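You operate a simulated robot arm through the tools that you are given. There is no shell and no other tool.

The job below is to be done with a simulated robot arm. You get a single attempt, and the scene is never put back.

## Task
Scrub the tea stain off the sink floor with the soaped round brush.
Fine: soap from the green tray; rinse the soap off the brush under the tap, tap off, brush back. Set down upright: round brush with teal bristles. What is to be rubbed or washed off counts as gone when no trace of it is left.

Only the result counts: the job must be done as asked and must still hold three seconds after the hand-in. Knocking over, shifting, dropping, spilling or breaking anything else fails it.

## Robot
A 6-joint arm with a two-finger parallel gripper, fixed in place. Base frame: the origin is on the floor under the middle of its stand, x ahead of it, y to its left, z up; the work surface is at about z = 752. Readings come in mm, degrees, newtons and seconds.
It reaches about 1347 mm from its shoulder. Its first joint turns from -166.0 to 166.0 degrees. Payload 3.91 kg.
The tool frame sits at the grasp point between the pads (the TCP): z along the fingers, y along the line on which they close. The tips reach 30 mm beyond it. Largest opening 110 mm; finger width 20, thickness 10; the body of the gripper, 48 by 112 mm, starts 55 mm behind the TCP.
Orientation is told as [roll, pitch, yaw] about the base's x, y, z axes, in that order, counted from this pose: with the fingers straight down and closing along the base's y, the tool's x points along the base's -x, its y along +y and its z along -z.

## Interface
- The arm moves only by the tool move_arm. Its argument "increments" is a list of rows, each a list of 7 numbers: the shift along the tool's x, y, z in units of 20 mm (1.0 is 20 mm), then the turn, a rotation vector about the tool's x, y, z in units of 4 degrees (1.0 is 4 degrees), then the gripper command, from -1 (shut) to 1 (fully open), values between in proportion. In form: [[tx, ty, tz, ax, ay, az, hand], ...]. A call has 1 to 20 rows; each row shifts and turns the commanded pose from where the row before left it, along the tool's axes as they then stand. A call with a number of a shift or a turn outside -1 to 1 is refused whole. Rows are played at 5 a second. More than 50 mm and 8.6 degrees between two rows, or a gripper value outside its range, and nothing of the call is played. A pose out of reach is approached as far as the arm can. The call stops where the force on the tool passes 40 N (or 10 N more than at its start, if that is more) or the arm is blocked; 0.2 s more then pass. The fingers move at their own pace (about 108 mm/s each) and stop on an object; they squeeze with about 32 N. The grip force told is the motor's: it shows also when the fingers shut on nothing. Time passes only in rows, and 0.2 s behind the last, so rows that do not move let the fingers close. It gives the time, the measured TCP pose, the force on the tool (base axes), the opening and the grip force at its end, in the units of the frame above (readings bear some noise), with the torque about the TCP (base axes, N m) and any sound that the robot's microphone picked up.
- Cameras (640 x 400 px; columns grow to the right, rows downward): "scene" is fixed at [399.6, -649.6, 1658.2]; the picture's right is [0.90, -0.43, 0.00], its down [-0.32, -0.67, -0.67] and it looks along [0.29, 0.61, -0.74] (base axes); focal length 337 px, centre (320, 200). "wrist" rides on the gripper at [72, 17, -103] in the tool frame; the picture's right is [-0.23, 0.97, 0.00], its down [-0.76, -0.18, -0.62] and it looks along [-0.61, -0.14, 0.78] (tool axes); focal length 222 px, centre (320, 200). There is no depth. A picture from a camera that has moved, and an enlarged one, comes with that camera's place and axes in the base frame and with its lens.
- grab_frame(camera): a new picture of that camera. The clock stands still meanwhile.
- close_up(camera, box): a new picture of the part [left, top, right, bottom] of that camera's present view, enlarged. The clock stands still meanwhile.
- finish_job(): hands the job in; it is judged then, once.

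Nothing tells you positions but the pictures and the camera data. Unless the task says otherwise, let go and move clear before handing in.

The tools are called after "Request:" as a command line: name --pt "numbers of a row" for each row, then --argument value for the rest, lists and objects as JSON in quotes. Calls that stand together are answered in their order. move_arm: Moves the arm, as the interface text tells. Its arguments: {"type":"object","properties":{"increments":{"type":"array"}},"required":["increments"]} The other tools are called the same way: grab_frame (camera) takes a picture; close_up (camera, box) takes an enlarged picture of a part of a camera's view; finish_job () hands the job in.

At the start:

```text
time: 0.0
tool_pos: [577.9, 109.0, 1216.8]
orientation: [0.1, -0.1, 0.0]
ft_force: [-0.1, 0.3, 0.2]
torque: [-0.02, -0.02, -0.01]
width: 109.9
finger_force: 0.2
```

scene: 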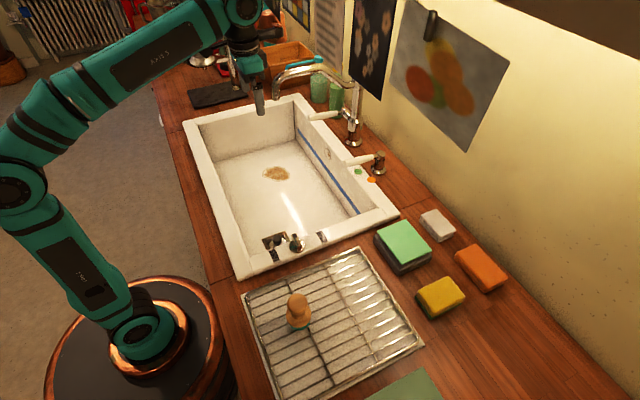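
wrist: 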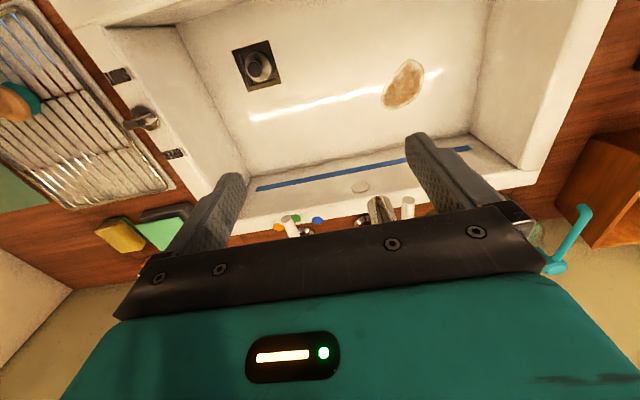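

I see a sink with a brown stain on its floor, a drying rack with a wooden-topped round brush (teal bristles), a green tray and some sponges, and a tap at the back. I'll take enlarged views first to locate everything.

Request:
close_up --camera "scene" --box '[230, 230, 430, 400]'

Request:
close_up --camera "scene" --box '[360, 190, 520, 330]'

Request:
close_up --camera "scene" --box '[260, 50, 420, 200]'

Request:
close_up --camera "scene" --box '[180, 90, 400, 280]'

```text
2.35 times, centred on (330, 315) of scene
camera zoom: at [399.6, -649.6, 1658.2], right [0.9, -0.43, 0.0], down [-0.32, -0.67, -0.67], along [0.29, 0.61, -0.74], focal length 794 px, centre (296, -71)
```

zoom: 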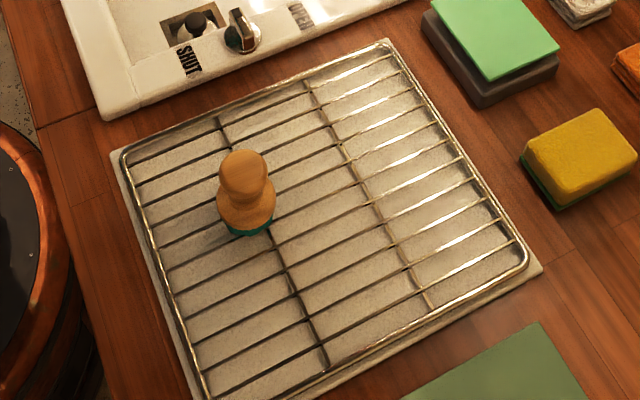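

```text
2.86 times, centred on (440, 260) of scene
camera zoom: at [399.6, -649.6, 1658.2], right [0.9, -0.43, 0.0], down [-0.32, -0.67, -0.67], along [0.29, 0.61, -0.74], focal length 964 px, centre (-23, 29)
```

zoom: 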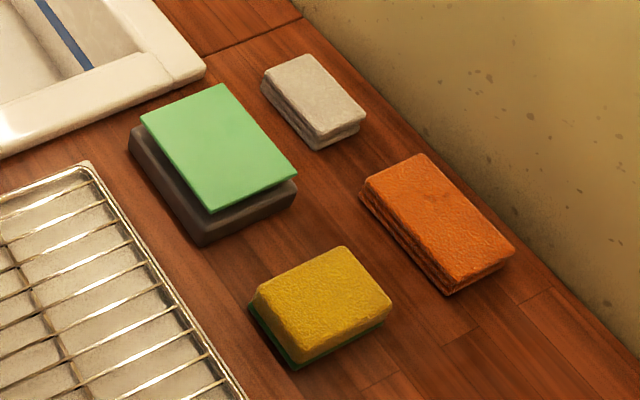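

```text
2.67 times, centred on (340, 125) of scene
camera zoom: at [399.6, -649.6, 1658.2], right [0.9, -0.43, 0.0], down [-0.32, -0.67, -0.67], along [0.29, 0.61, -0.74], focal length 899 px, centre (267, 400)
```

zoom: 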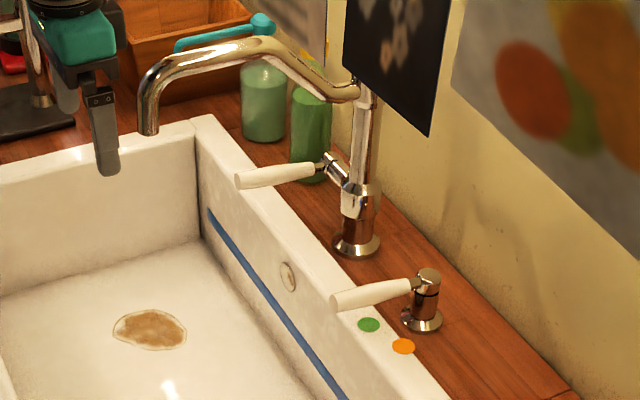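

```text
2.11 times, centred on (290, 185) of scene
camera zoom: at [399.6, -649.6, 1658.2], right [0.9, -0.43, 0.0], down [-0.32, -0.67, -0.67], along [0.29, 0.61, -0.74], focal length 710 px, centre (383, 232)
```

zoom: 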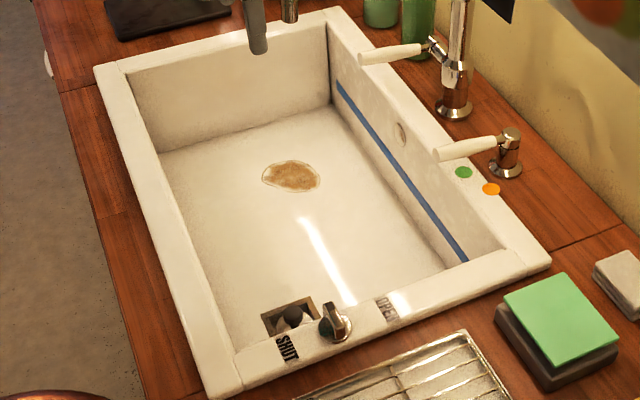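

The two camera views suggest the counter sits well above z=752, which would then be the sink floor. I'll enlarge parts of the wrist view to triangulate properly.

Request:
close_up --camera "wrist" --box '[0, 0, 320, 300]'

Request:
close_up --camera "wrist" --box '[200, 0, 640, 300]'

Request:
close_up --camera "scene" --box '[260, 260, 340, 340]'

Request:
close_up --camera "scene" --box '[240, 215, 340, 280]'

```text
1.33 times, centred on (160, 150) of wrist
camera zoom: at [504.8, 127.5, 1320.3], right [0.23, 0.97, 0.0], down [0.76, -0.18, 0.62], along [0.61, -0.14, -0.78], focal length 296 px, centre (533, 267)
```

zoom: 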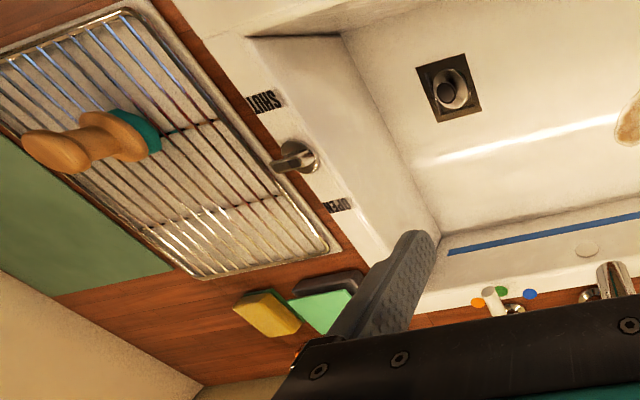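

```text
1.33 times, centred on (420, 150) of wrist
camera zoom: at [504.8, 127.5, 1320.3], right [0.23, 0.97, 0.0], down [0.76, -0.18, 0.62], along [0.61, -0.14, -0.78], focal length 296 px, centre (187, 267)
```

zoom: 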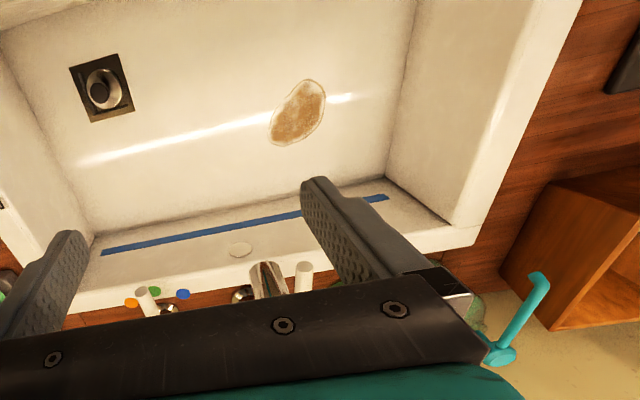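

```text
5.00 times, centred on (300, 300) of scene
camera zoom: at [399.6, -649.6, 1658.2], right [0.9, -0.43, 0.0], down [-0.32, -0.67, -0.67], along [0.29, 0.61, -0.74], focal length 1686 px, centre (420, -300)
```

zoom: 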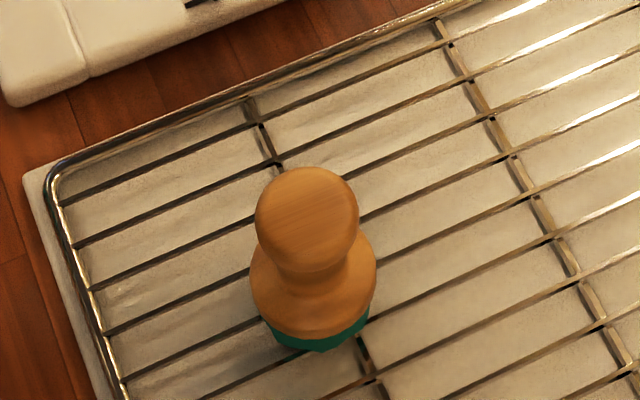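

```text
6.15 times, centred on (290, 248) of scene
camera zoom: at [399.6, -649.6, 1658.2], right [0.9, -0.43, 0.0], down [-0.32, -0.67, -0.67], along [0.29, 0.61, -0.74], focal length 2076 px, centre (505, -92)
```

zoom: 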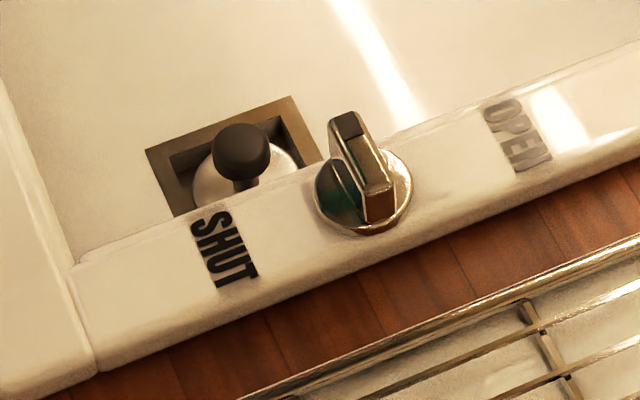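

Both cameras agree: the sink floor is near z≈750, the stain near (660, 291), and the brush near (490, -353) spans about z=925 to 1022. I'll sweep the gripper towards the rack to see the brush, tray and the dark green item better.

Request:
move_arm --pt "0 -1 0 0 0 0 1" --pt "0 -1 0 0 0 0 1" --pt "0 -1 0 0 0 0 1" --pt "0 -1 0 0 0 0 1" --pt "0 -1 0 0 0 0 1" --pt "0 -1 0 0 0 0 1" --pt "0 -1 0 0 0 0 1" --pt "0 -1 0 0 0 0 1" --pt "0 -1 0 0 0 0 1" --pt "0 -1 0 0 0 0 1" --pt "0 -1 0 0 0 0 1" --pt "0 -1 0 0 0 0 1" --pt "0 -1 0 0 0 0 1" --pt "0 -1 0 0 0 0 1" --pt "0 -1 0 0 0 0 1"

Request:
grab_frame --camera "wrist"

Request:
grab_frame --camera "scene"

```text
time: 3.2
tool_pos: [576.6, -191.1, 1215.2]
orientation: [0.2, -0.1, -0.1]
ft_force: [0.4, 0.0, -0.2]
torque: [-0.02, 0.02, -0.02]
width: 110.1
finger_force: 0.2
```

```text
taken
camera wrist: at [503.9, -173.5, 1318.9], right [0.23, 0.97, 0.0], down [0.76, -0.18, 0.62], along [0.61, -0.14, -0.78], focal length 222 px, centre (320, 200)
```

wrist: 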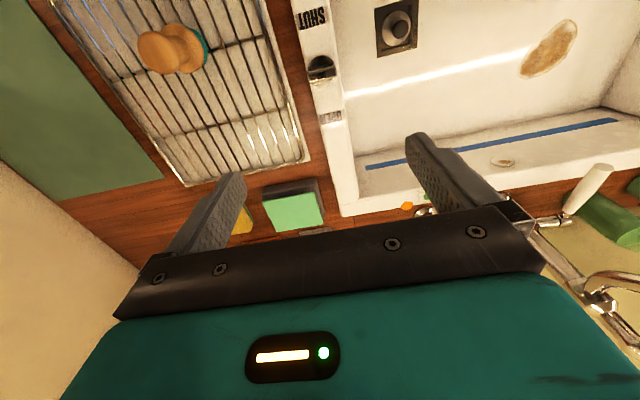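

```text
taken
```

scene: 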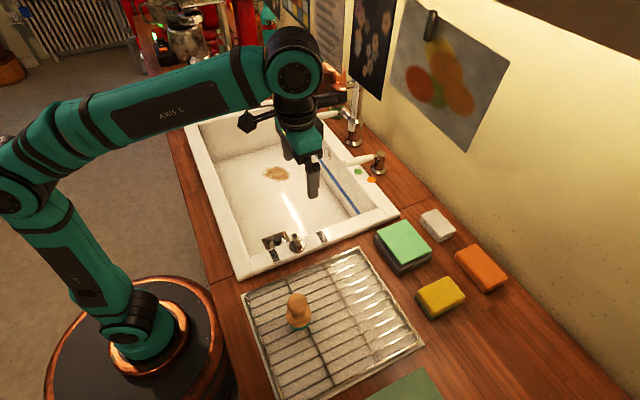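

The dark green item is a big flat board; the soap tray looks like the dark tray with the light green pad near (795, -298). I'll go closer to look at it.

Request:
move_arm --pt "-0.9 -0.75 0.9 0 0 0 1" --pt "-0.9 -0.75 0.9 0 0 0 1" --pt "-0.9 -0.75 0.9 0 0 0 1" --pt "-0.9 -0.75 0.9 0 0 0 1" --pt "-0.9 -0.75 0.9 0 0 0 1" --pt "-0.9 -0.75 0.9 0 0 0 1" --pt "0 0 0 0 0 0 1"

Request:
grab_frame --camera "wrist"

Request:
close_up --camera "wrist" --box '[100, 0, 520, 240]'

```text
time: 4.8
tool_pos: [686.2, -279.9, 1108.2]
orientation: [0.1, 0.0, 0.0]
ft_force: [0.3, 0.0, 0.5]
torque: [0.02, -0.04, 0.01]
width: 110.2
finger_force: 0.0
```

```text
taken
camera wrist: at [614.1, -261.7, 1210.8], right [0.23, 0.97, 0.0], down [0.76, -0.18, 0.62], along [0.61, -0.14, -0.78], focal length 222 px, centre (320, 200)
```

wrist: 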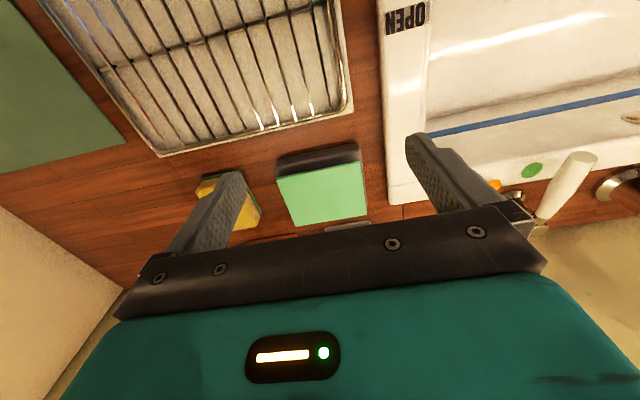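

```text
1.52 times, centred on (310, 120) of wrist
camera zoom: at [614.1, -261.7, 1210.8], right [0.23, 0.97, 0.0], down [0.76, -0.18, 0.62], along [0.61, -0.14, -0.78], focal length 338 px, centre (335, 322)
```

zoom: 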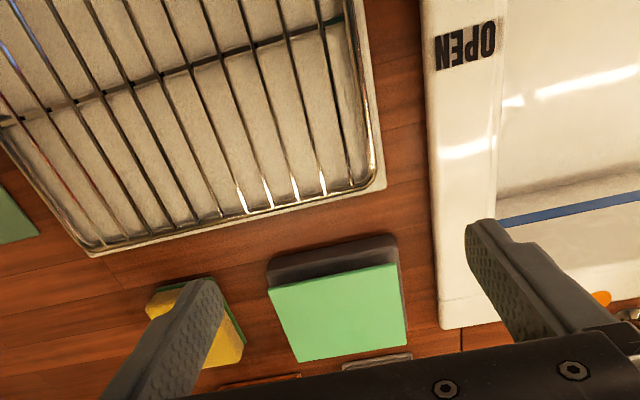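

The tray's green pad spans about x 755–849, y -354…-244 with its top near z=965, and the sink rim is near z=947. Next I'll rise well above the spout and look at the tap and its handles.

Request:
move_arm --pt "0 0 -1 0 0 0 1" --pt "0 0 -1 0 0 0 1" --pt "0 0 -1 0 0 0 1" --pt "0 0 -1 0 0 0 1" --pt "0 0 -1 0 0 0 1" --pt "0 0 -1 0 0 0 1" --pt "0 0 -1 0 0 0 1" --pt "0 0 -1 0 0 0 1" --pt "0 0 -1 0 0 0 1" --pt "0 0 -1 0 0 0 1" --pt "0 0 -1 0 0 0 1"

Request:
move_arm --pt "0 1 0 0 0 0 1" --pt "0 1 0 0 0 0 1" --pt "0 1 0 0 0 0 1" --pt "0 1 0 0 0 0 1" --pt "0 1 0 0 0 0 1" --pt "0 1 0 0 0 0 1" --pt "0 1 0 0 0 0 1" --pt "0 1 0 0 0 0 1" --pt "0 1 0 0 0 0 1" --pt "0 1 0 0 0 0 1" --pt "0 1 0 0 0 0 1" --pt "0 1 0 0 0 0 1" --pt "0 1 0 0 0 0 1" --pt "0 1 0 0 0 0 1" --pt "0 1 0 0 0 0 1" --pt "0 1 0 0 0 0 1" --pt "0 1 0 0 0 0 1" --pt "0 1 0 0 0 0 1" --pt "0 1 0 0 0 0 1"

Request:
grab_frame --camera "wrist"

Request:
close_up --camera "wrist" --box '[220, 80, 540, 280]'

```text
time: 7.2
tool_pos: [671.4, -274.2, 1274.5]
orientation: [0.0, -0.5, 0.0]
ft_force: [0.8, 0.2, 0.3]
torque: [-0.01, 0.02, -0.02]
width: 110.0
finger_force: 0.2
out of reach, approached as far as the arm can: row 9, 10, 11
```

```text
time: 11.2
tool_pos: [669.7, 106.9, 1272.2]
orientation: [0.2, -0.2, 0.0]
ft_force: [-0.2, -0.8, 0.7]
torque: [0.01, 0.0, 0.04]
width: 110.0
finger_force: 0.0
```

```text
taken
camera wrist: at [596.7, 124.8, 1375.7], right [0.23, 0.97, 0.0], down [0.76, -0.18, 0.62], along [0.61, -0.14, -0.78], focal length 222 px, centre (320, 200)
```

wrist: 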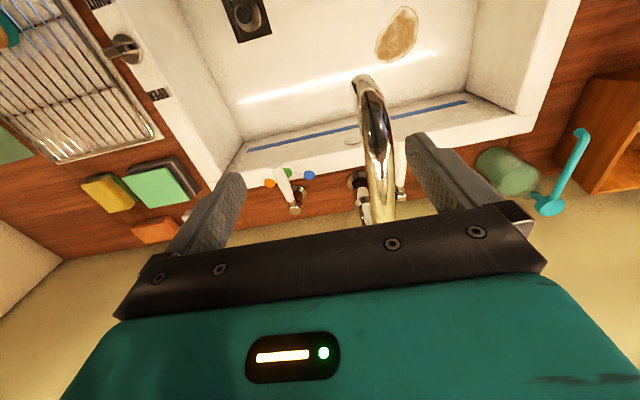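

```text
2.00 times, centred on (380, 180) of wrist
camera zoom: at [596.7, 124.8, 1375.7], right [0.23, 0.97, 0.0], down [0.76, -0.18, 0.62], along [0.61, -0.14, -0.78], focal length 444 px, centre (200, 240)
```

zoom: 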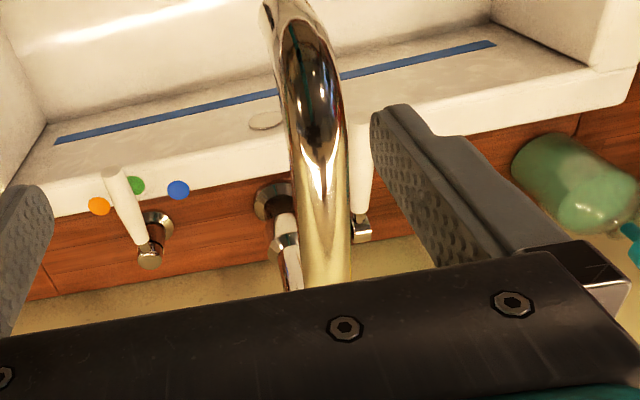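

The handle with three dots (orange, green, blue) is separate from the tap column, while the tap column carries its own white lever. I'll enlarge both from the scene camera.

Request:
close_up --camera "scene" --box '[300, 70, 370, 150]'

Request:
close_up --camera "scene" --box '[335, 140, 405, 190]'

Request:
close_up --camera "scene" --box '[250, 40, 390, 150]'

Request:
close_up --camera "wrist" --box '[240, 130, 440, 230]'

```text
5.00 times, centred on (335, 110) of scene
camera zoom: at [399.6, -649.6, 1658.2], right [0.9, -0.43, 0.0], down [-0.32, -0.67, -0.67], along [0.29, 0.61, -0.74], focal length 1686 px, centre (245, 650)
```

zoom: 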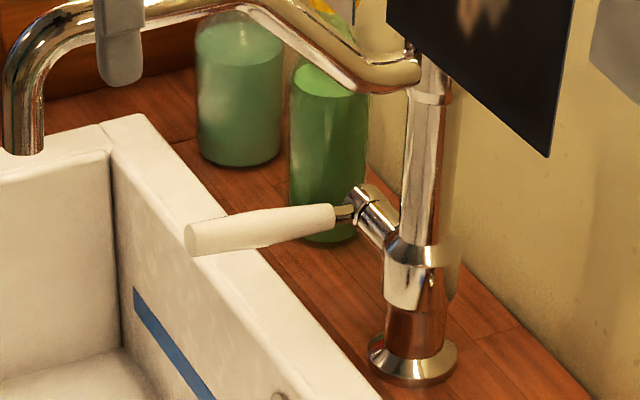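

```text
8.00 times, centred on (370, 165) of scene
camera zoom: at [399.6, -649.6, 1658.2], right [0.9, -0.43, 0.0], down [-0.32, -0.67, -0.67], along [0.29, 0.61, -0.74], focal length 2698 px, centre (-80, 480)
```

zoom: 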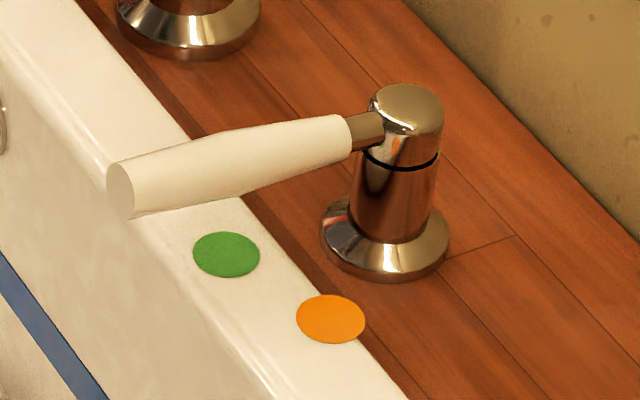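

```text
3.64 times, centred on (320, 95) of scene
camera zoom: at [399.6, -649.6, 1658.2], right [0.9, -0.43, 0.0], down [-0.32, -0.67, -0.67], along [0.29, 0.61, -0.74], focal length 1226 px, centre (320, 582)
```

zoom: 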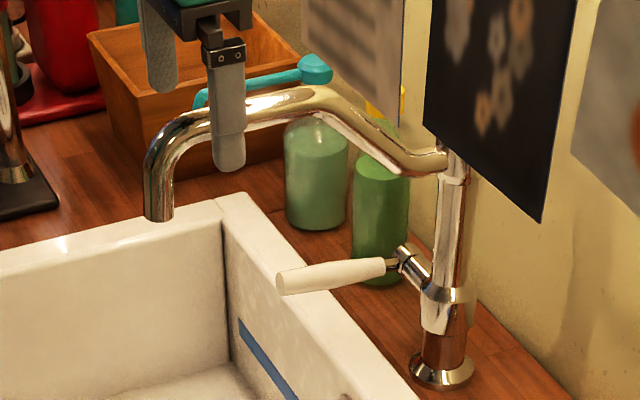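

```text
3.20 times, centred on (340, 180) of wrist
camera zoom: at [596.7, 124.8, 1375.7], right [0.23, 0.97, 0.0], down [0.76, -0.18, 0.62], along [0.61, -0.14, -0.78], focal length 711 px, centre (256, 264)
```

zoom: 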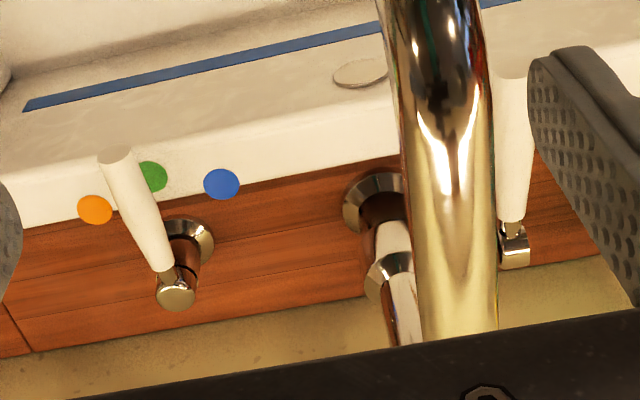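

The tap lever lies along x from about (915, 226, 1000) to (784, 222, 1015); the spout outlet is near (648, 149, 1150) and its arch top reaches about z=1240, close under my fingers. I'll back straight away in -x and up, then go look at the brush.

Request:
move_arm --pt "1 0 -0.3 0 0 0 1" --pt "1 0 -0.3 0 0 0 1" --pt "1 0 -0.2 0 0 0 1" --pt "1 0 0 0 0 0 1" --pt "1 0 0 0 0 0 1" --pt "1 0 0 0 0 0 1" --pt "1 0 0 0 0 0 1" --pt "1 0 0 0 0 0 1" --pt "1 0 0 0 0 0 1" --pt "1 0 0 0 0 0 1" --pt "0 0 0 0 0 0 1"

Request:
grab_frame --camera "wrist"

Request:
grab_frame --camera "scene"

```text
time: 13.6
tool_pos: [468.7, 104.4, 1291.5]
orientation: [0.1, -0.2, -0.1]
ft_force: [0.1, -0.2, 0.2]
torque: [-0.05, 0.0, -0.01]
width: 110.0
finger_force: 0.0
```

```text
taken
camera wrist: at [395.6, 122.9, 1394.6], right [0.23, 0.97, 0.0], down [0.76, -0.18, 0.62], along [0.61, -0.14, -0.78], focal length 222 px, centre (320, 200)
```

wrist: 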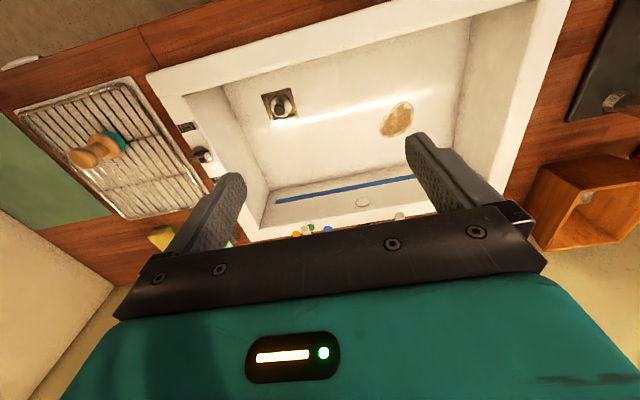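

```text
taken
```

scene: 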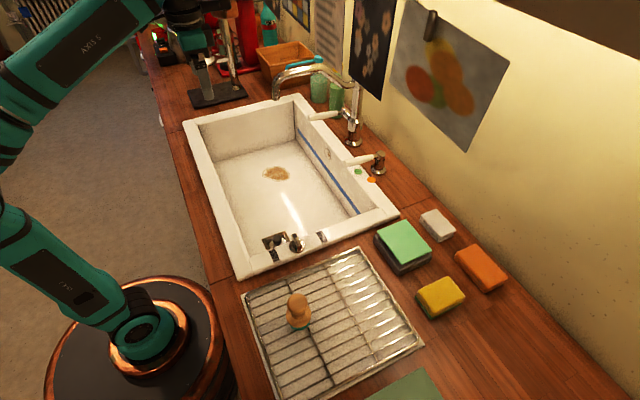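

Now I'll go to the near side of the brush to view it up close, staying above and behind it.

Request:
move_arm --pt "0.14 -1 0.4 0 0 0 1" --pt "0.14 -1 0.4 0 0 0 1" --pt "0.14 -1 0.4 0 0 0 1" --pt "0.14 -1 0.4 0 0 0 1" --pt "0.14 -1 0.4 0 0 0 1" --pt "0.14 -1 0.4 0 0 0 1" --pt "0.14 -1 0.4 0 0 0 1" --pt "0.14 -1 0.4 0 0 0 1" --pt "0.14 -1 0.4 0 0 0 1" --pt "0.14 -1 0.4 0 0 0 1" --pt "0.14 -1 0.4 0 0 0 1" --pt "0.14 -1 0.4 0 0 0 1" --pt "0.14 -1 0.4 0 0 0 1" --pt "0.14 -1 0.4 0 0 0 1" --pt "0.14 -1 0.4 0 0 0 1" --pt "0.14 -1 0.4 0 0 0 1" --pt "0.14 -1 0.4 0 0 0 1" --pt "0.14 -1 0.4 0 0 0 1" --pt "0.14 -1 0.4 0 0 0 1" --pt "0.14 -1 0.4 0 0 0 1"

Request:
move_arm --pt "0 -1 0.5 0 0 0 1" --pt "0 -0.8 0.8 0 0 0 1" --pt "0 0 1 0 0 0 1" --pt "0 0 0.5 0 0 0 1" --pt "0 0 0 0 0 0 1"

Request:
grab_frame --camera "wrist"

Request:
close_up --camera "wrist" --box '[210, 80, 430, 240]'

```text
time: 17.8
tool_pos: [412.6, -294.8, 1130.7]
orientation: [0.0, 0.0, -0.1]
ft_force: [-0.1, -0.8, 1.0]
torque: [-0.04, 0.0, -0.01]
width: 109.8
finger_force: 0.0
```

```text
time: 19.0
tool_pos: [413.4, -329.7, 1071.6]
orientation: [0.1, 0.0, -0.1]
ft_force: [0.0, 0.5, 0.4]
torque: [-0.01, 0.01, -0.01]
width: 109.8
finger_force: 0.0
```

```text
taken
camera wrist: at [341.1, -310.5, 1174.7], right [0.23, 0.97, 0.0], down [0.76, -0.18, 0.62], along [0.61, -0.14, -0.78], focal length 222 px, centre (320, 200)
```

wrist: 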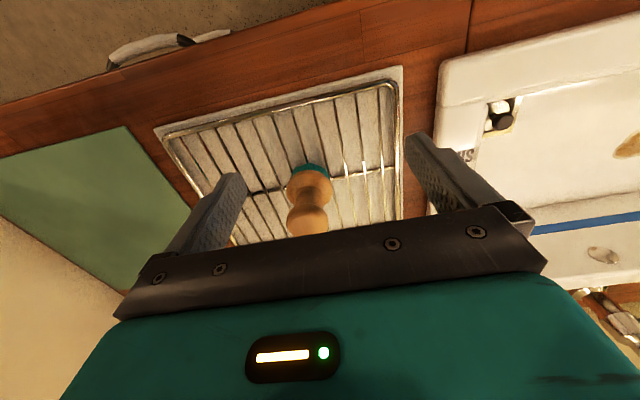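

```text
2.50 times, centred on (320, 160) of wrist
camera zoom: at [341.1, -310.5, 1174.7], right [0.23, 0.97, 0.0], down [0.76, -0.18, 0.62], along [0.61, -0.14, -0.78], focal length 555 px, centre (320, 300)
```

zoom: 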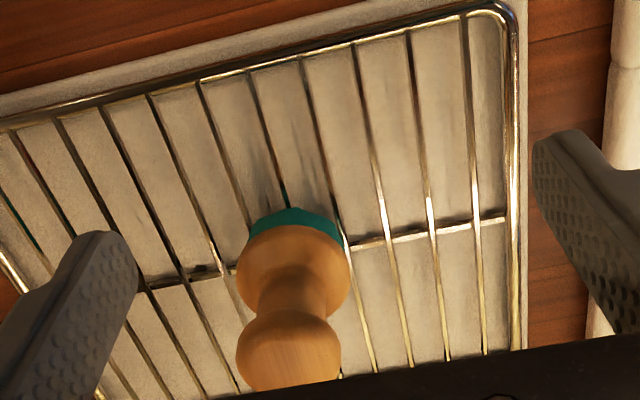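

The brush axis is near (488, -357), its knob centre near z=1016, top near 1035 and bristle bottoms near 940. I'll rise, centre above the knob, and check the alignment.

Request:
move_arm --pt "0 0 -1 0 0 0 1" --pt "0 0 -1 0 0 0 1" --pt "-0.95 -0.35 -0.5 0 0 0 1" --pt "-0.95 -0.35 0 0 0 0 1" --pt "-0.95 -0.35 0 0 0 0 1" --pt "-0.9 -0.3 0 0 0 0 1" --pt "0 0 0 0 0 0 1"

Request:
grab_frame --camera "wrist"

Request:
close_up --camera "wrist" --box '[210, 60, 430, 220]'

Request:
close_up --camera "scene" --box '[240, 200, 380, 340]'

```text
time: 20.6
tool_pos: [487.8, -353.4, 1122.6]
orientation: [0.1, 0.0, 0.0]
ft_force: [-0.4, 0.1, -0.3]
torque: [-0.02, 0.02, -0.01]
width: 110.1
finger_force: 0.0
```

```text
taken
camera wrist: at [415.6, -336.6, 1225.9], right [0.23, 0.97, 0.0], down [0.76, -0.18, 0.62], along [0.61, -0.14, -0.78], focal length 222 px, centre (320, 200)
```

wrist: 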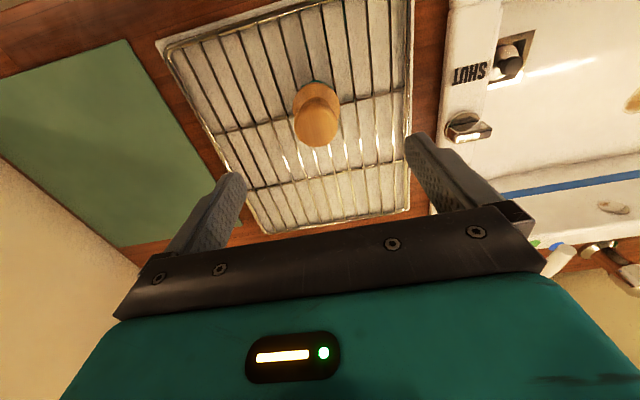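

```text
2.50 times, centred on (320, 140) of wrist
camera zoom: at [415.6, -336.6, 1225.9], right [0.23, 0.97, 0.0], down [0.76, -0.18, 0.62], along [0.61, -0.14, -0.78], focal length 555 px, centre (320, 350)
```

zoom: 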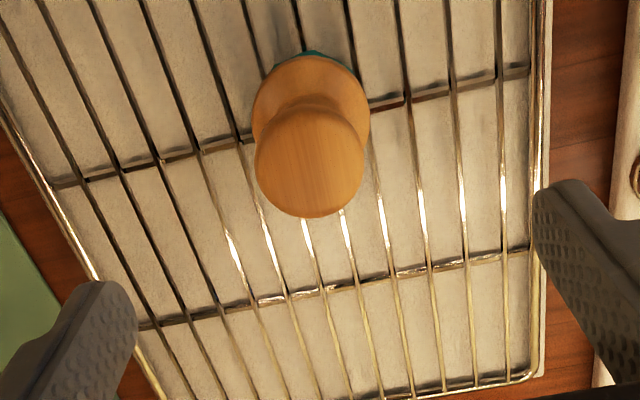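

```text
2.86 times, centred on (310, 270) of scene
camera zoom: at [399.6, -649.6, 1658.2], right [0.9, -0.43, 0.0], down [-0.32, -0.67, -0.67], along [0.29, 0.61, -0.74], focal length 964 px, centre (349, 0)
```

zoom: 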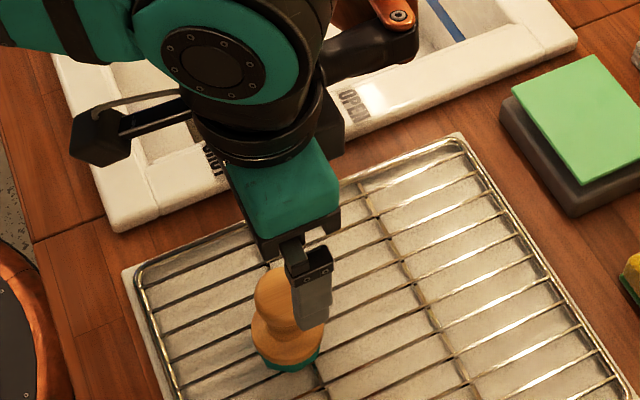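

The knob is at about (489.5, -358); I'll shift 5 mm, descend around it, and check before closing.

Request:
move_arm --pt "-0.08 -0.22 0 0 0 0 1" --pt "0 0 1 0 0 0 1" --pt "0 0 1 0 0 0 1" --pt "0 0 1 0 0 0 1" --pt "0 0 1 0 0 0 1" --pt "0 0 0.8 0 0 0 1" --pt "0 0 0.5 0 0 0 1" --pt "0 0 0 0 0 0 1"

Request:
grab_frame --camera "wrist"

Request:
close_up --camera "scene" --box '[240, 240, 360, 350]'

```text
time: 22.4
tool_pos: [490.1, -361.3, 1015.1]
orientation: [0.1, -0.1, 0.1]
ft_force: [-0.5, 0.1, 0.6]
torque: [0.05, -0.03, -0.02]
width: 110.0
finger_force: 0.1
```

```text
taken
camera wrist: at [418.5, -343.4, 1118.6], right [0.23, 0.97, 0.0], down [0.76, -0.18, 0.62], along [0.61, -0.14, -0.78], focal length 222 px, centre (320, 200)
```

wrist: 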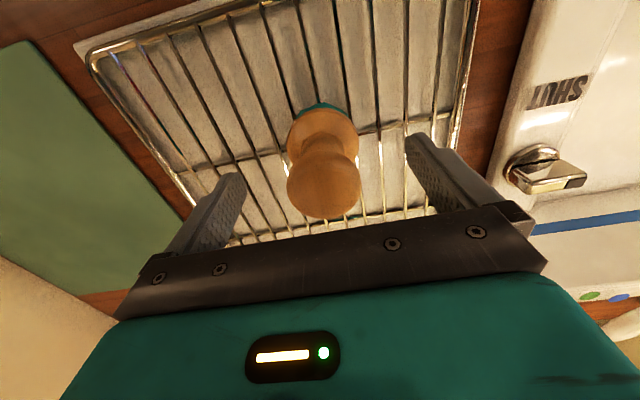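

```text
3.64 times, centred on (300, 295) of scene
camera zoom: at [399.6, -649.6, 1658.2], right [0.9, -0.43, 0.0], down [-0.32, -0.67, -0.67], along [0.29, 0.61, -0.74], focal length 1226 px, centre (393, -146)
```

zoom: 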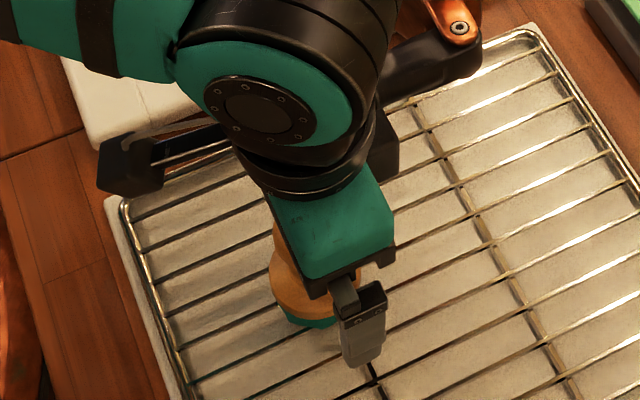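

The knob sits right between the pads. I'll close on it.

Request:
move_arm --pt "0 0.1 0 0 0 0 1" --pt "0 0 0 0 0 0 0" --pt "0 0 0 0 0 0 -0.3" --pt "0 0 0 0 0 0 -1" --pt "0 0 0 0 0 0 -1" --pt "0 0 0 0 0 0 -1" --pt "0 0 0 0 0 0 -1"

Request:
grab_frame --camera "wrist"

```text
time: 24.0
tool_pos: [490.9, -359.5, 1015.2]
orientation: [0.1, -0.1, 0.0]
ft_force: [0.6, -0.1, -0.3]
torque: [0.01, -0.02, 0.01]
width: 39.3
finger_force: 31.9
```

```text
taken
camera wrist: at [418.3, -340.9, 1119.3], right [0.23, 0.97, 0.0], down [0.76, -0.18, 0.62], along [0.61, -0.14, -0.78], focal length 222 px, centre (320, 200)
```

wrist: 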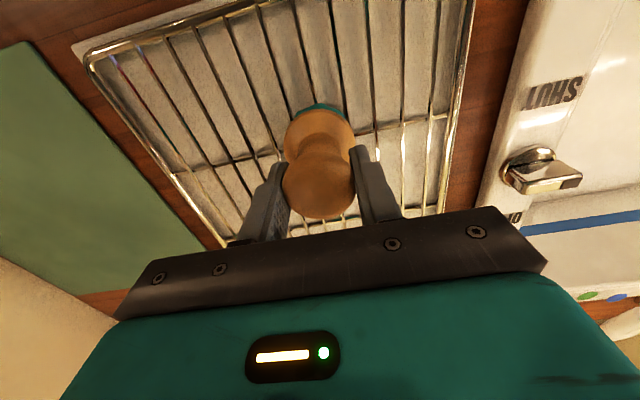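

The brush is gripped (39.3 mm). I'll lift it, check it comes up cleanly, then carry it to above the soap tray.

Request:
move_arm --pt "0 0 -0.5 0 0 0 -1" --pt "0 0 -0.8 0 0 0 -1" --pt "0 0 -1 0 0 0 -1" --pt "0 0 -1 0 0 0 -1" --pt "0 0 -1 0 0 0 -1" --pt "0 0 0 0 0 0 -1"

Request:
grab_frame --camera "wrist"

Request:
close_up --camera "scene" --box '[240, 220, 380, 340]'

```text
time: 25.4
tool_pos: [491.4, -357.8, 1101.4]
orientation: [0.1, -0.2, -0.1]
ft_force: [-0.4, -0.4, -0.4]
torque: [0.01, 0.02, 0.02]
width: 39.0
finger_force: 32.2
```

```text
taken
camera wrist: at [419.1, -339.5, 1204.5], right [0.23, 0.97, 0.0], down [0.76, -0.18, 0.62], along [0.61, -0.14, -0.78], focal length 222 px, centre (320, 200)
```

wrist: 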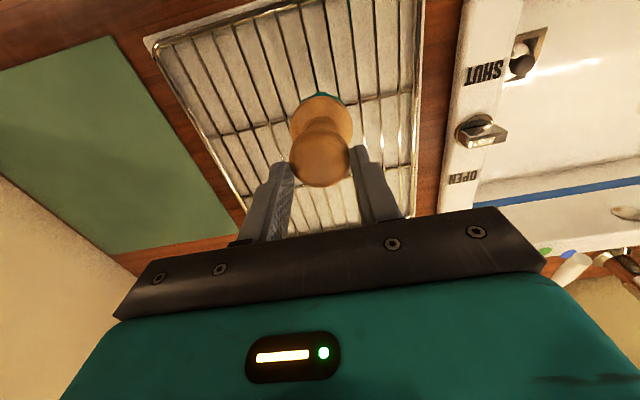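

```text
3.33 times, centred on (310, 280) of scene
camera zoom: at [399.6, -649.6, 1658.2], right [0.9, -0.43, 0.0], down [-0.32, -0.67, -0.67], along [0.29, 0.61, -0.74], focal length 1124 px, centre (353, -67)
```

zoom: 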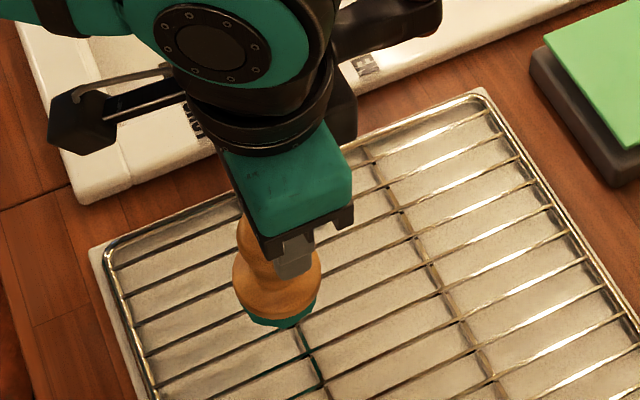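

The brush seems to have slid down in the grip during the lift. I'll look closer and wait a moment to see if it's still moving.

Request:
close_up --camera "wrist" --box '[220, 60, 420, 250]'

Request:
move_arm --pt "0 0 0 0 0 0 -1" --pt "0 0 0 0 0 0 -1" --pt "0 0 0 0 0 0 -1"

Request:
close_up --camera "wrist" --box '[220, 60, 420, 250]'

Request:
close_up --camera "scene" --box '[270, 250, 350, 330]'

```text
2.11 times, centred on (320, 155) of wrist
camera zoom: at [419.1, -339.5, 1204.5], right [0.23, 0.97, 0.0], down [0.76, -0.18, 0.62], along [0.61, -0.14, -0.78], focal length 468 px, centre (320, 295)
```

zoom: 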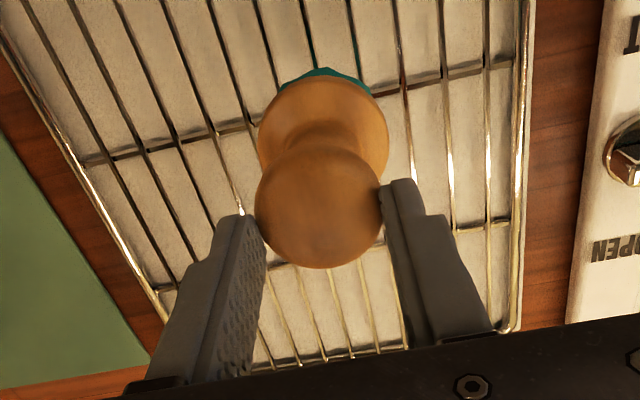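

```text
time: 26.2
tool_pos: [491.9, -357.8, 1100.6]
orientation: [0.1, -0.1, 0.0]
ft_force: [1.1, -0.4, -0.4]
torque: [0.0, 0.02, 0.01]
width: 39.0
finger_force: 31.7
```

```text
2.11 times, centred on (320, 155) of wrist
camera zoom: at [419.1, -339.5, 1204.3], right [0.23, 0.97, 0.0], down [0.76, -0.18, 0.62], along [0.61, -0.14, -0.78], focal length 468 px, centre (320, 295)
```

zoom: 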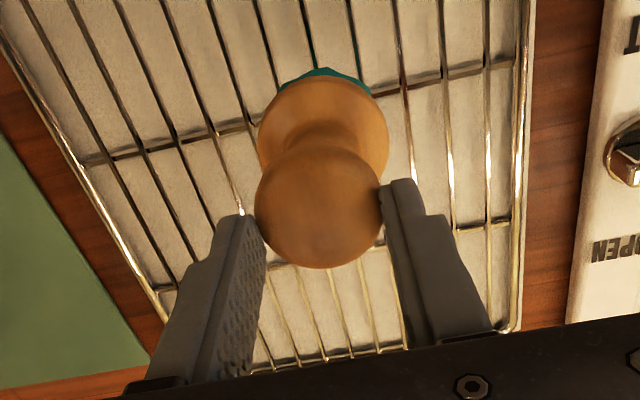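

```text
5.00 times, centred on (310, 290) of scene
camera zoom: at [399.6, -649.6, 1658.2], right [0.9, -0.43, 0.0], down [-0.32, -0.67, -0.67], along [0.29, 0.61, -0.74], focal length 1686 px, centre (370, -250)
```

zoom: 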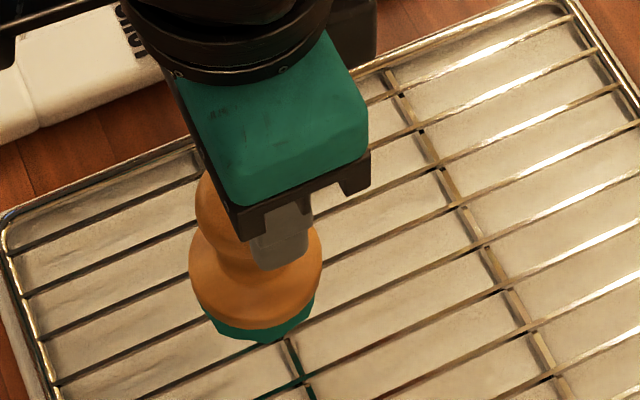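

The knob has slipped to the very fingertips, a weak hold. I'll set the brush back where it stood and take it lower, around its wooden disc, for a firmer grip.

Request:
move_arm --pt "0 0 0.8 0 0 0 -1" --pt "0 0 0.8 0 0 0 -1" --pt "0 0 0.3 0 0 0 -1" --pt "0 0 0.2 0 0 0 -1" --pt "0 0 0.15 0 0 0 -1" --pt "0 0 0.15 0 0 0 -1"

Request:
close_up --camera "scene" --box '[270, 260, 350, 340]'

Request:
close_up --camera "wrist" --box '[220, 60, 420, 250]'

```text
time: 27.6
tool_pos: [491.4, -357.3, 1054.7]
orientation: [0.1, -0.2, 0.0]
ft_force: [-0.6, 0.0, -1.4]
torque: [0.02, 0.03, 0.02]
width: 38.8
finger_force: 32.0
```

```text
5.00 times, centred on (310, 300) of scene
camera zoom: at [399.6, -649.6, 1658.2], right [0.9, -0.43, 0.0], down [-0.32, -0.67, -0.67], along [0.29, 0.61, -0.74], focal length 1686 px, centre (370, -300)
```

zoom: 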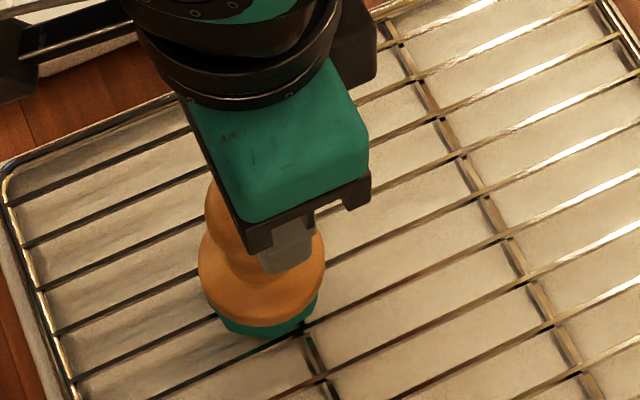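

```text
2.11 times, centred on (320, 155) of wrist
camera zoom: at [419.3, -339.4, 1157.1], right [0.23, 0.97, 0.0], down [0.76, -0.18, 0.62], along [0.61, -0.14, -0.78], focal length 468 px, centre (320, 295)
```

zoom: 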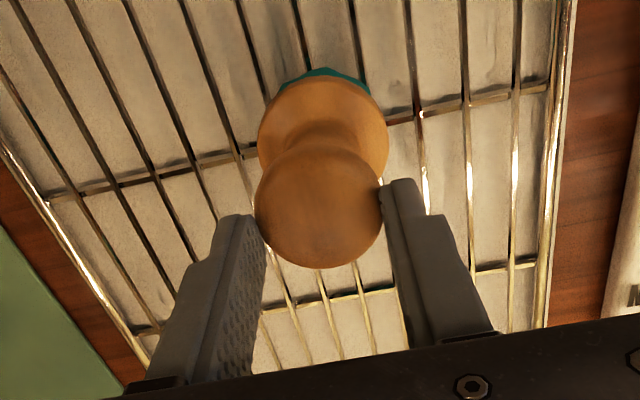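

Still held at the tips, with the bristles close above the wires. I'll lower in small steps until it touches.

Request:
move_arm --pt "0 0 0.15 0 0 0 -1" --pt "0 0 0.15 0 0 0 -1" --pt "0 0 0 0 0 0 -1"

Request:
move_arm --pt "0 0 0.15 0 0 0 -1" --pt "0 0 0.15 0 0 0 -1" --pt "0 0 0 0 0 0 -1"

Request:
close_up --camera "scene" --box '[270, 260, 350, 340]'

Request:
close_up --camera "wrist" --box '[220, 60, 420, 250]'

```text
time: 28.4
tool_pos: [493.0, -358.4, 1048.3]
orientation: [0.2, -0.1, 0.0]
ft_force: [-0.9, 0.6, 12.6]
torque: [-0.2, 0.02, -0.01]
width: 39.2
finger_force: 32.1
```

```text
time: 29.2
tool_pos: [492.0, -357.0, 1044.4]
orientation: [0.2, -0.2, 0.1]
ft_force: [0.6, 9.4, 31.5]
torque: [0.48, -0.06, 0.02]
width: 39.2
finger_force: 32.1
```

```text
5.00 times, centred on (310, 300) of scene
camera zoom: at [399.6, -649.6, 1658.2], right [0.9, -0.43, 0.0], down [-0.32, -0.67, -0.67], along [0.29, 0.61, -0.74], focal length 1686 px, centre (370, -300)
```

zoom: 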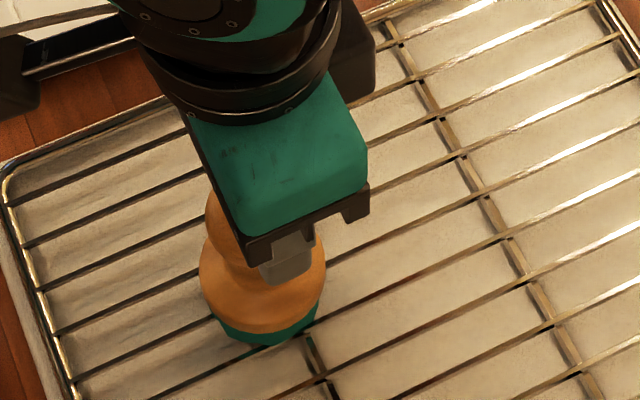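

```text
2.11 times, centred on (320, 155) of wrist
camera zoom: at [418.8, -339.4, 1147.3], right [0.23, 0.97, 0.0], down [0.76, -0.18, 0.63], along [0.61, -0.14, -0.78], focal length 468 px, centre (320, 295)
```

zoom: 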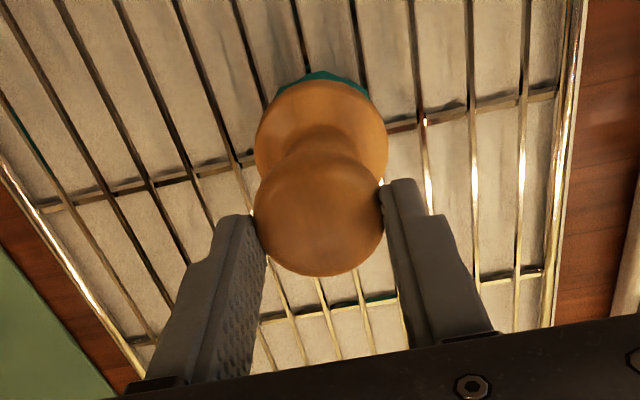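

It's on the wires now. I'll ease the pressure, open, and check that it stands upright.

Request:
move_arm --pt "0 0 -0.25 0 0 0 -1" --pt "0 0 0 0 0 0 -0.1" --pt "0 0 0 0 0 0 0.2" --pt "0 0 0 0 0 0 0.6" --pt "0 0 0 0 0 0 1" --pt "0 0 0 0 0 0 1"

Request:
close_up --camera "wrist" --box '[220, 60, 420, 250]'

Request:
close_up --camera "scene" --box '[270, 260, 350, 340]'

```text
time: 30.6
tool_pos: [493.0, -358.8, 1049.4]
orientation: [0.1, -0.2, 0.0]
ft_force: [0.9, -0.1, 0.8]
torque: [0.0, 0.02, 0.05]
width: 110.1
finger_force: 0.0
```

```text
2.11 times, centred on (320, 155) of wrist
camera zoom: at [419.3, -340.6, 1151.8], right [0.23, 0.97, 0.0], down [0.76, -0.18, 0.62], along [0.61, -0.14, -0.78], focal length 468 px, centre (320, 295)
```

zoom: 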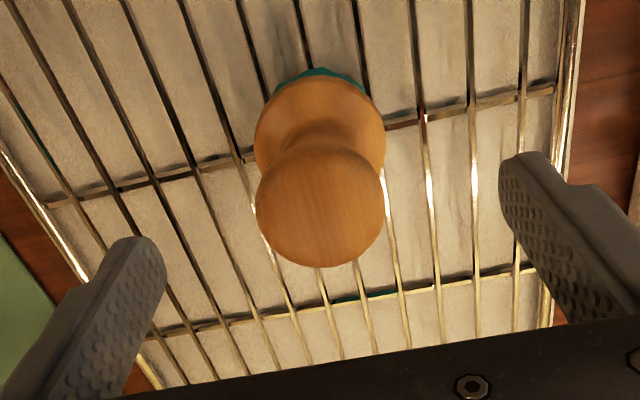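

```text
5.00 times, centred on (310, 300) of scene
camera zoom: at [399.6, -649.6, 1658.2], right [0.9, -0.43, 0.0], down [-0.32, -0.67, -0.67], along [0.29, 0.61, -0.74], focal length 1686 px, centre (370, -300)
```

zoom: 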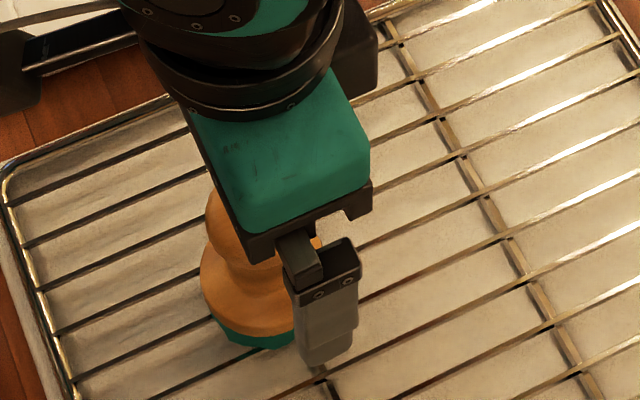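

The brush stands upright at about (490, -357.5). I'll descend further so the pads go around its wooden disc.

Request:
move_arm --pt "0.08 0.05 1 0 0 0 1" --pt "0 0 1 0 0 0 1" --pt "0 0 0.6 0 0 0 1" --pt "0 0 0.2 0 0 0 1" --pt "0 0 0.1 0 0 0 1" --pt "0 0 0 0 0 0 1"

Request:
grab_frame --camera "wrist"

Request:
close_up --camera "scene" --box '[270, 260, 350, 340]'

```text
time: 32.0
tool_pos: [489.8, -356.3, 989.8]
orientation: [0.0, 0.0, 0.0]
ft_force: [0.3, -0.2, 0.2]
torque: [-0.03, -0.01, -0.01]
width: 109.9
finger_force: 0.1
```

```text
taken
camera wrist: at [417.3, -339.3, 1093.1], right [0.23, 0.97, 0.0], down [0.76, -0.18, 0.62], along [0.61, -0.14, -0.78], focal length 222 px, centre (320, 200)
```

wrist: 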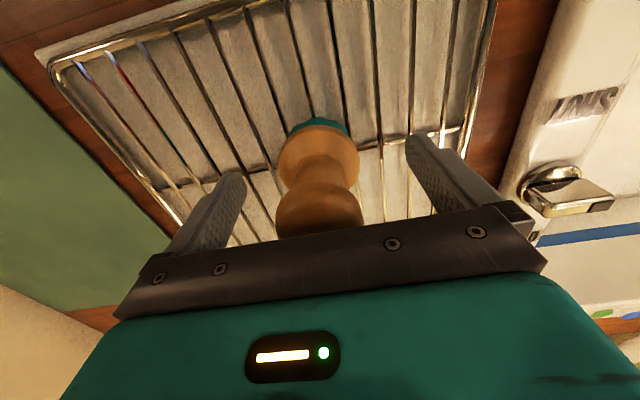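

```text
5.00 times, centred on (310, 300) of scene
camera zoom: at [399.6, -649.6, 1658.2], right [0.9, -0.43, 0.0], down [-0.32, -0.67, -0.67], along [0.29, 0.61, -0.74], focal length 1686 px, centre (370, -300)
```

zoom: 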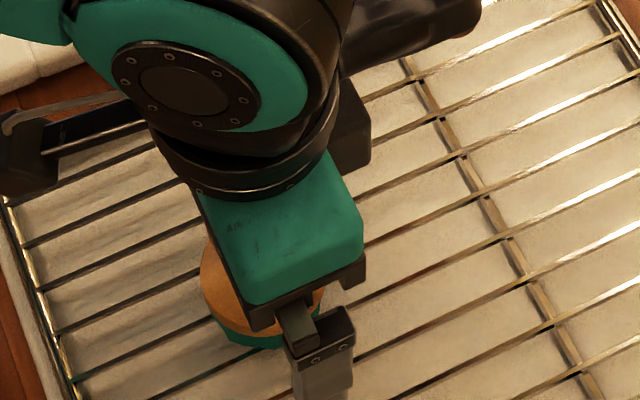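

No contact yet; I'll go 4 mm lower and close on the disc.

Request:
move_arm --pt "0 0 0.1 0 0 0 1" --pt "0 0 0.1 0 0 0 1" --pt "0 0 0 0 0 0 0.4" --pt "0 0 0 0 0 0 0" --pt "0 0 0 0 0 0 -1" --pt "0 0 0 0 0 0 -1" --pt "0 0 0 0 0 0 -1" --pt "0 0 0 0 0 0 -1"

Request:
grab_frame --camera "wrist"

Request:
close_up --camera "scene" --box '[270, 260, 350, 340]'

```text
time: 33.8
tool_pos: [490.3, -356.7, 984.7]
orientation: [0.2, 0.0, 0.0]
ft_force: [0.5, -0.1, -0.1]
torque: [-0.02, -0.04, -0.02]
width: 50.3
finger_force: 31.6
```

```text
taken
camera wrist: at [417.7, -339.1, 1088.3], right [0.23, 0.97, 0.0], down [0.76, -0.18, 0.62], along [0.61, -0.14, -0.78], focal length 222 px, centre (320, 200)
```

wrist: 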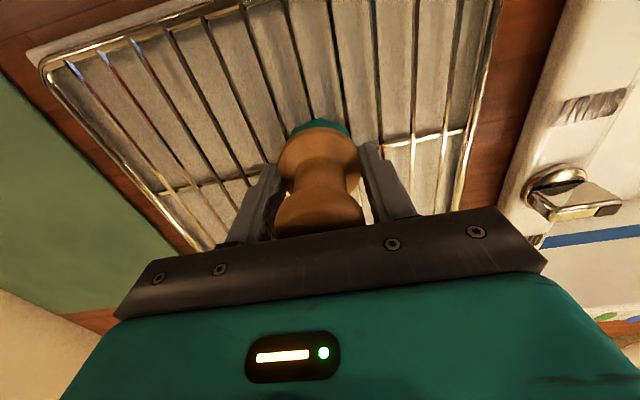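

```text
5.00 times, centred on (310, 300) of scene
camera zoom: at [399.6, -649.6, 1658.2], right [0.9, -0.43, 0.0], down [-0.32, -0.67, -0.67], along [0.29, 0.61, -0.74], focal length 1686 px, centre (370, -300)
```

zoom: 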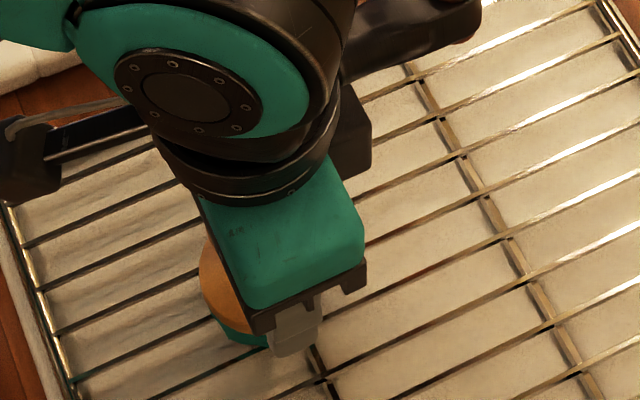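

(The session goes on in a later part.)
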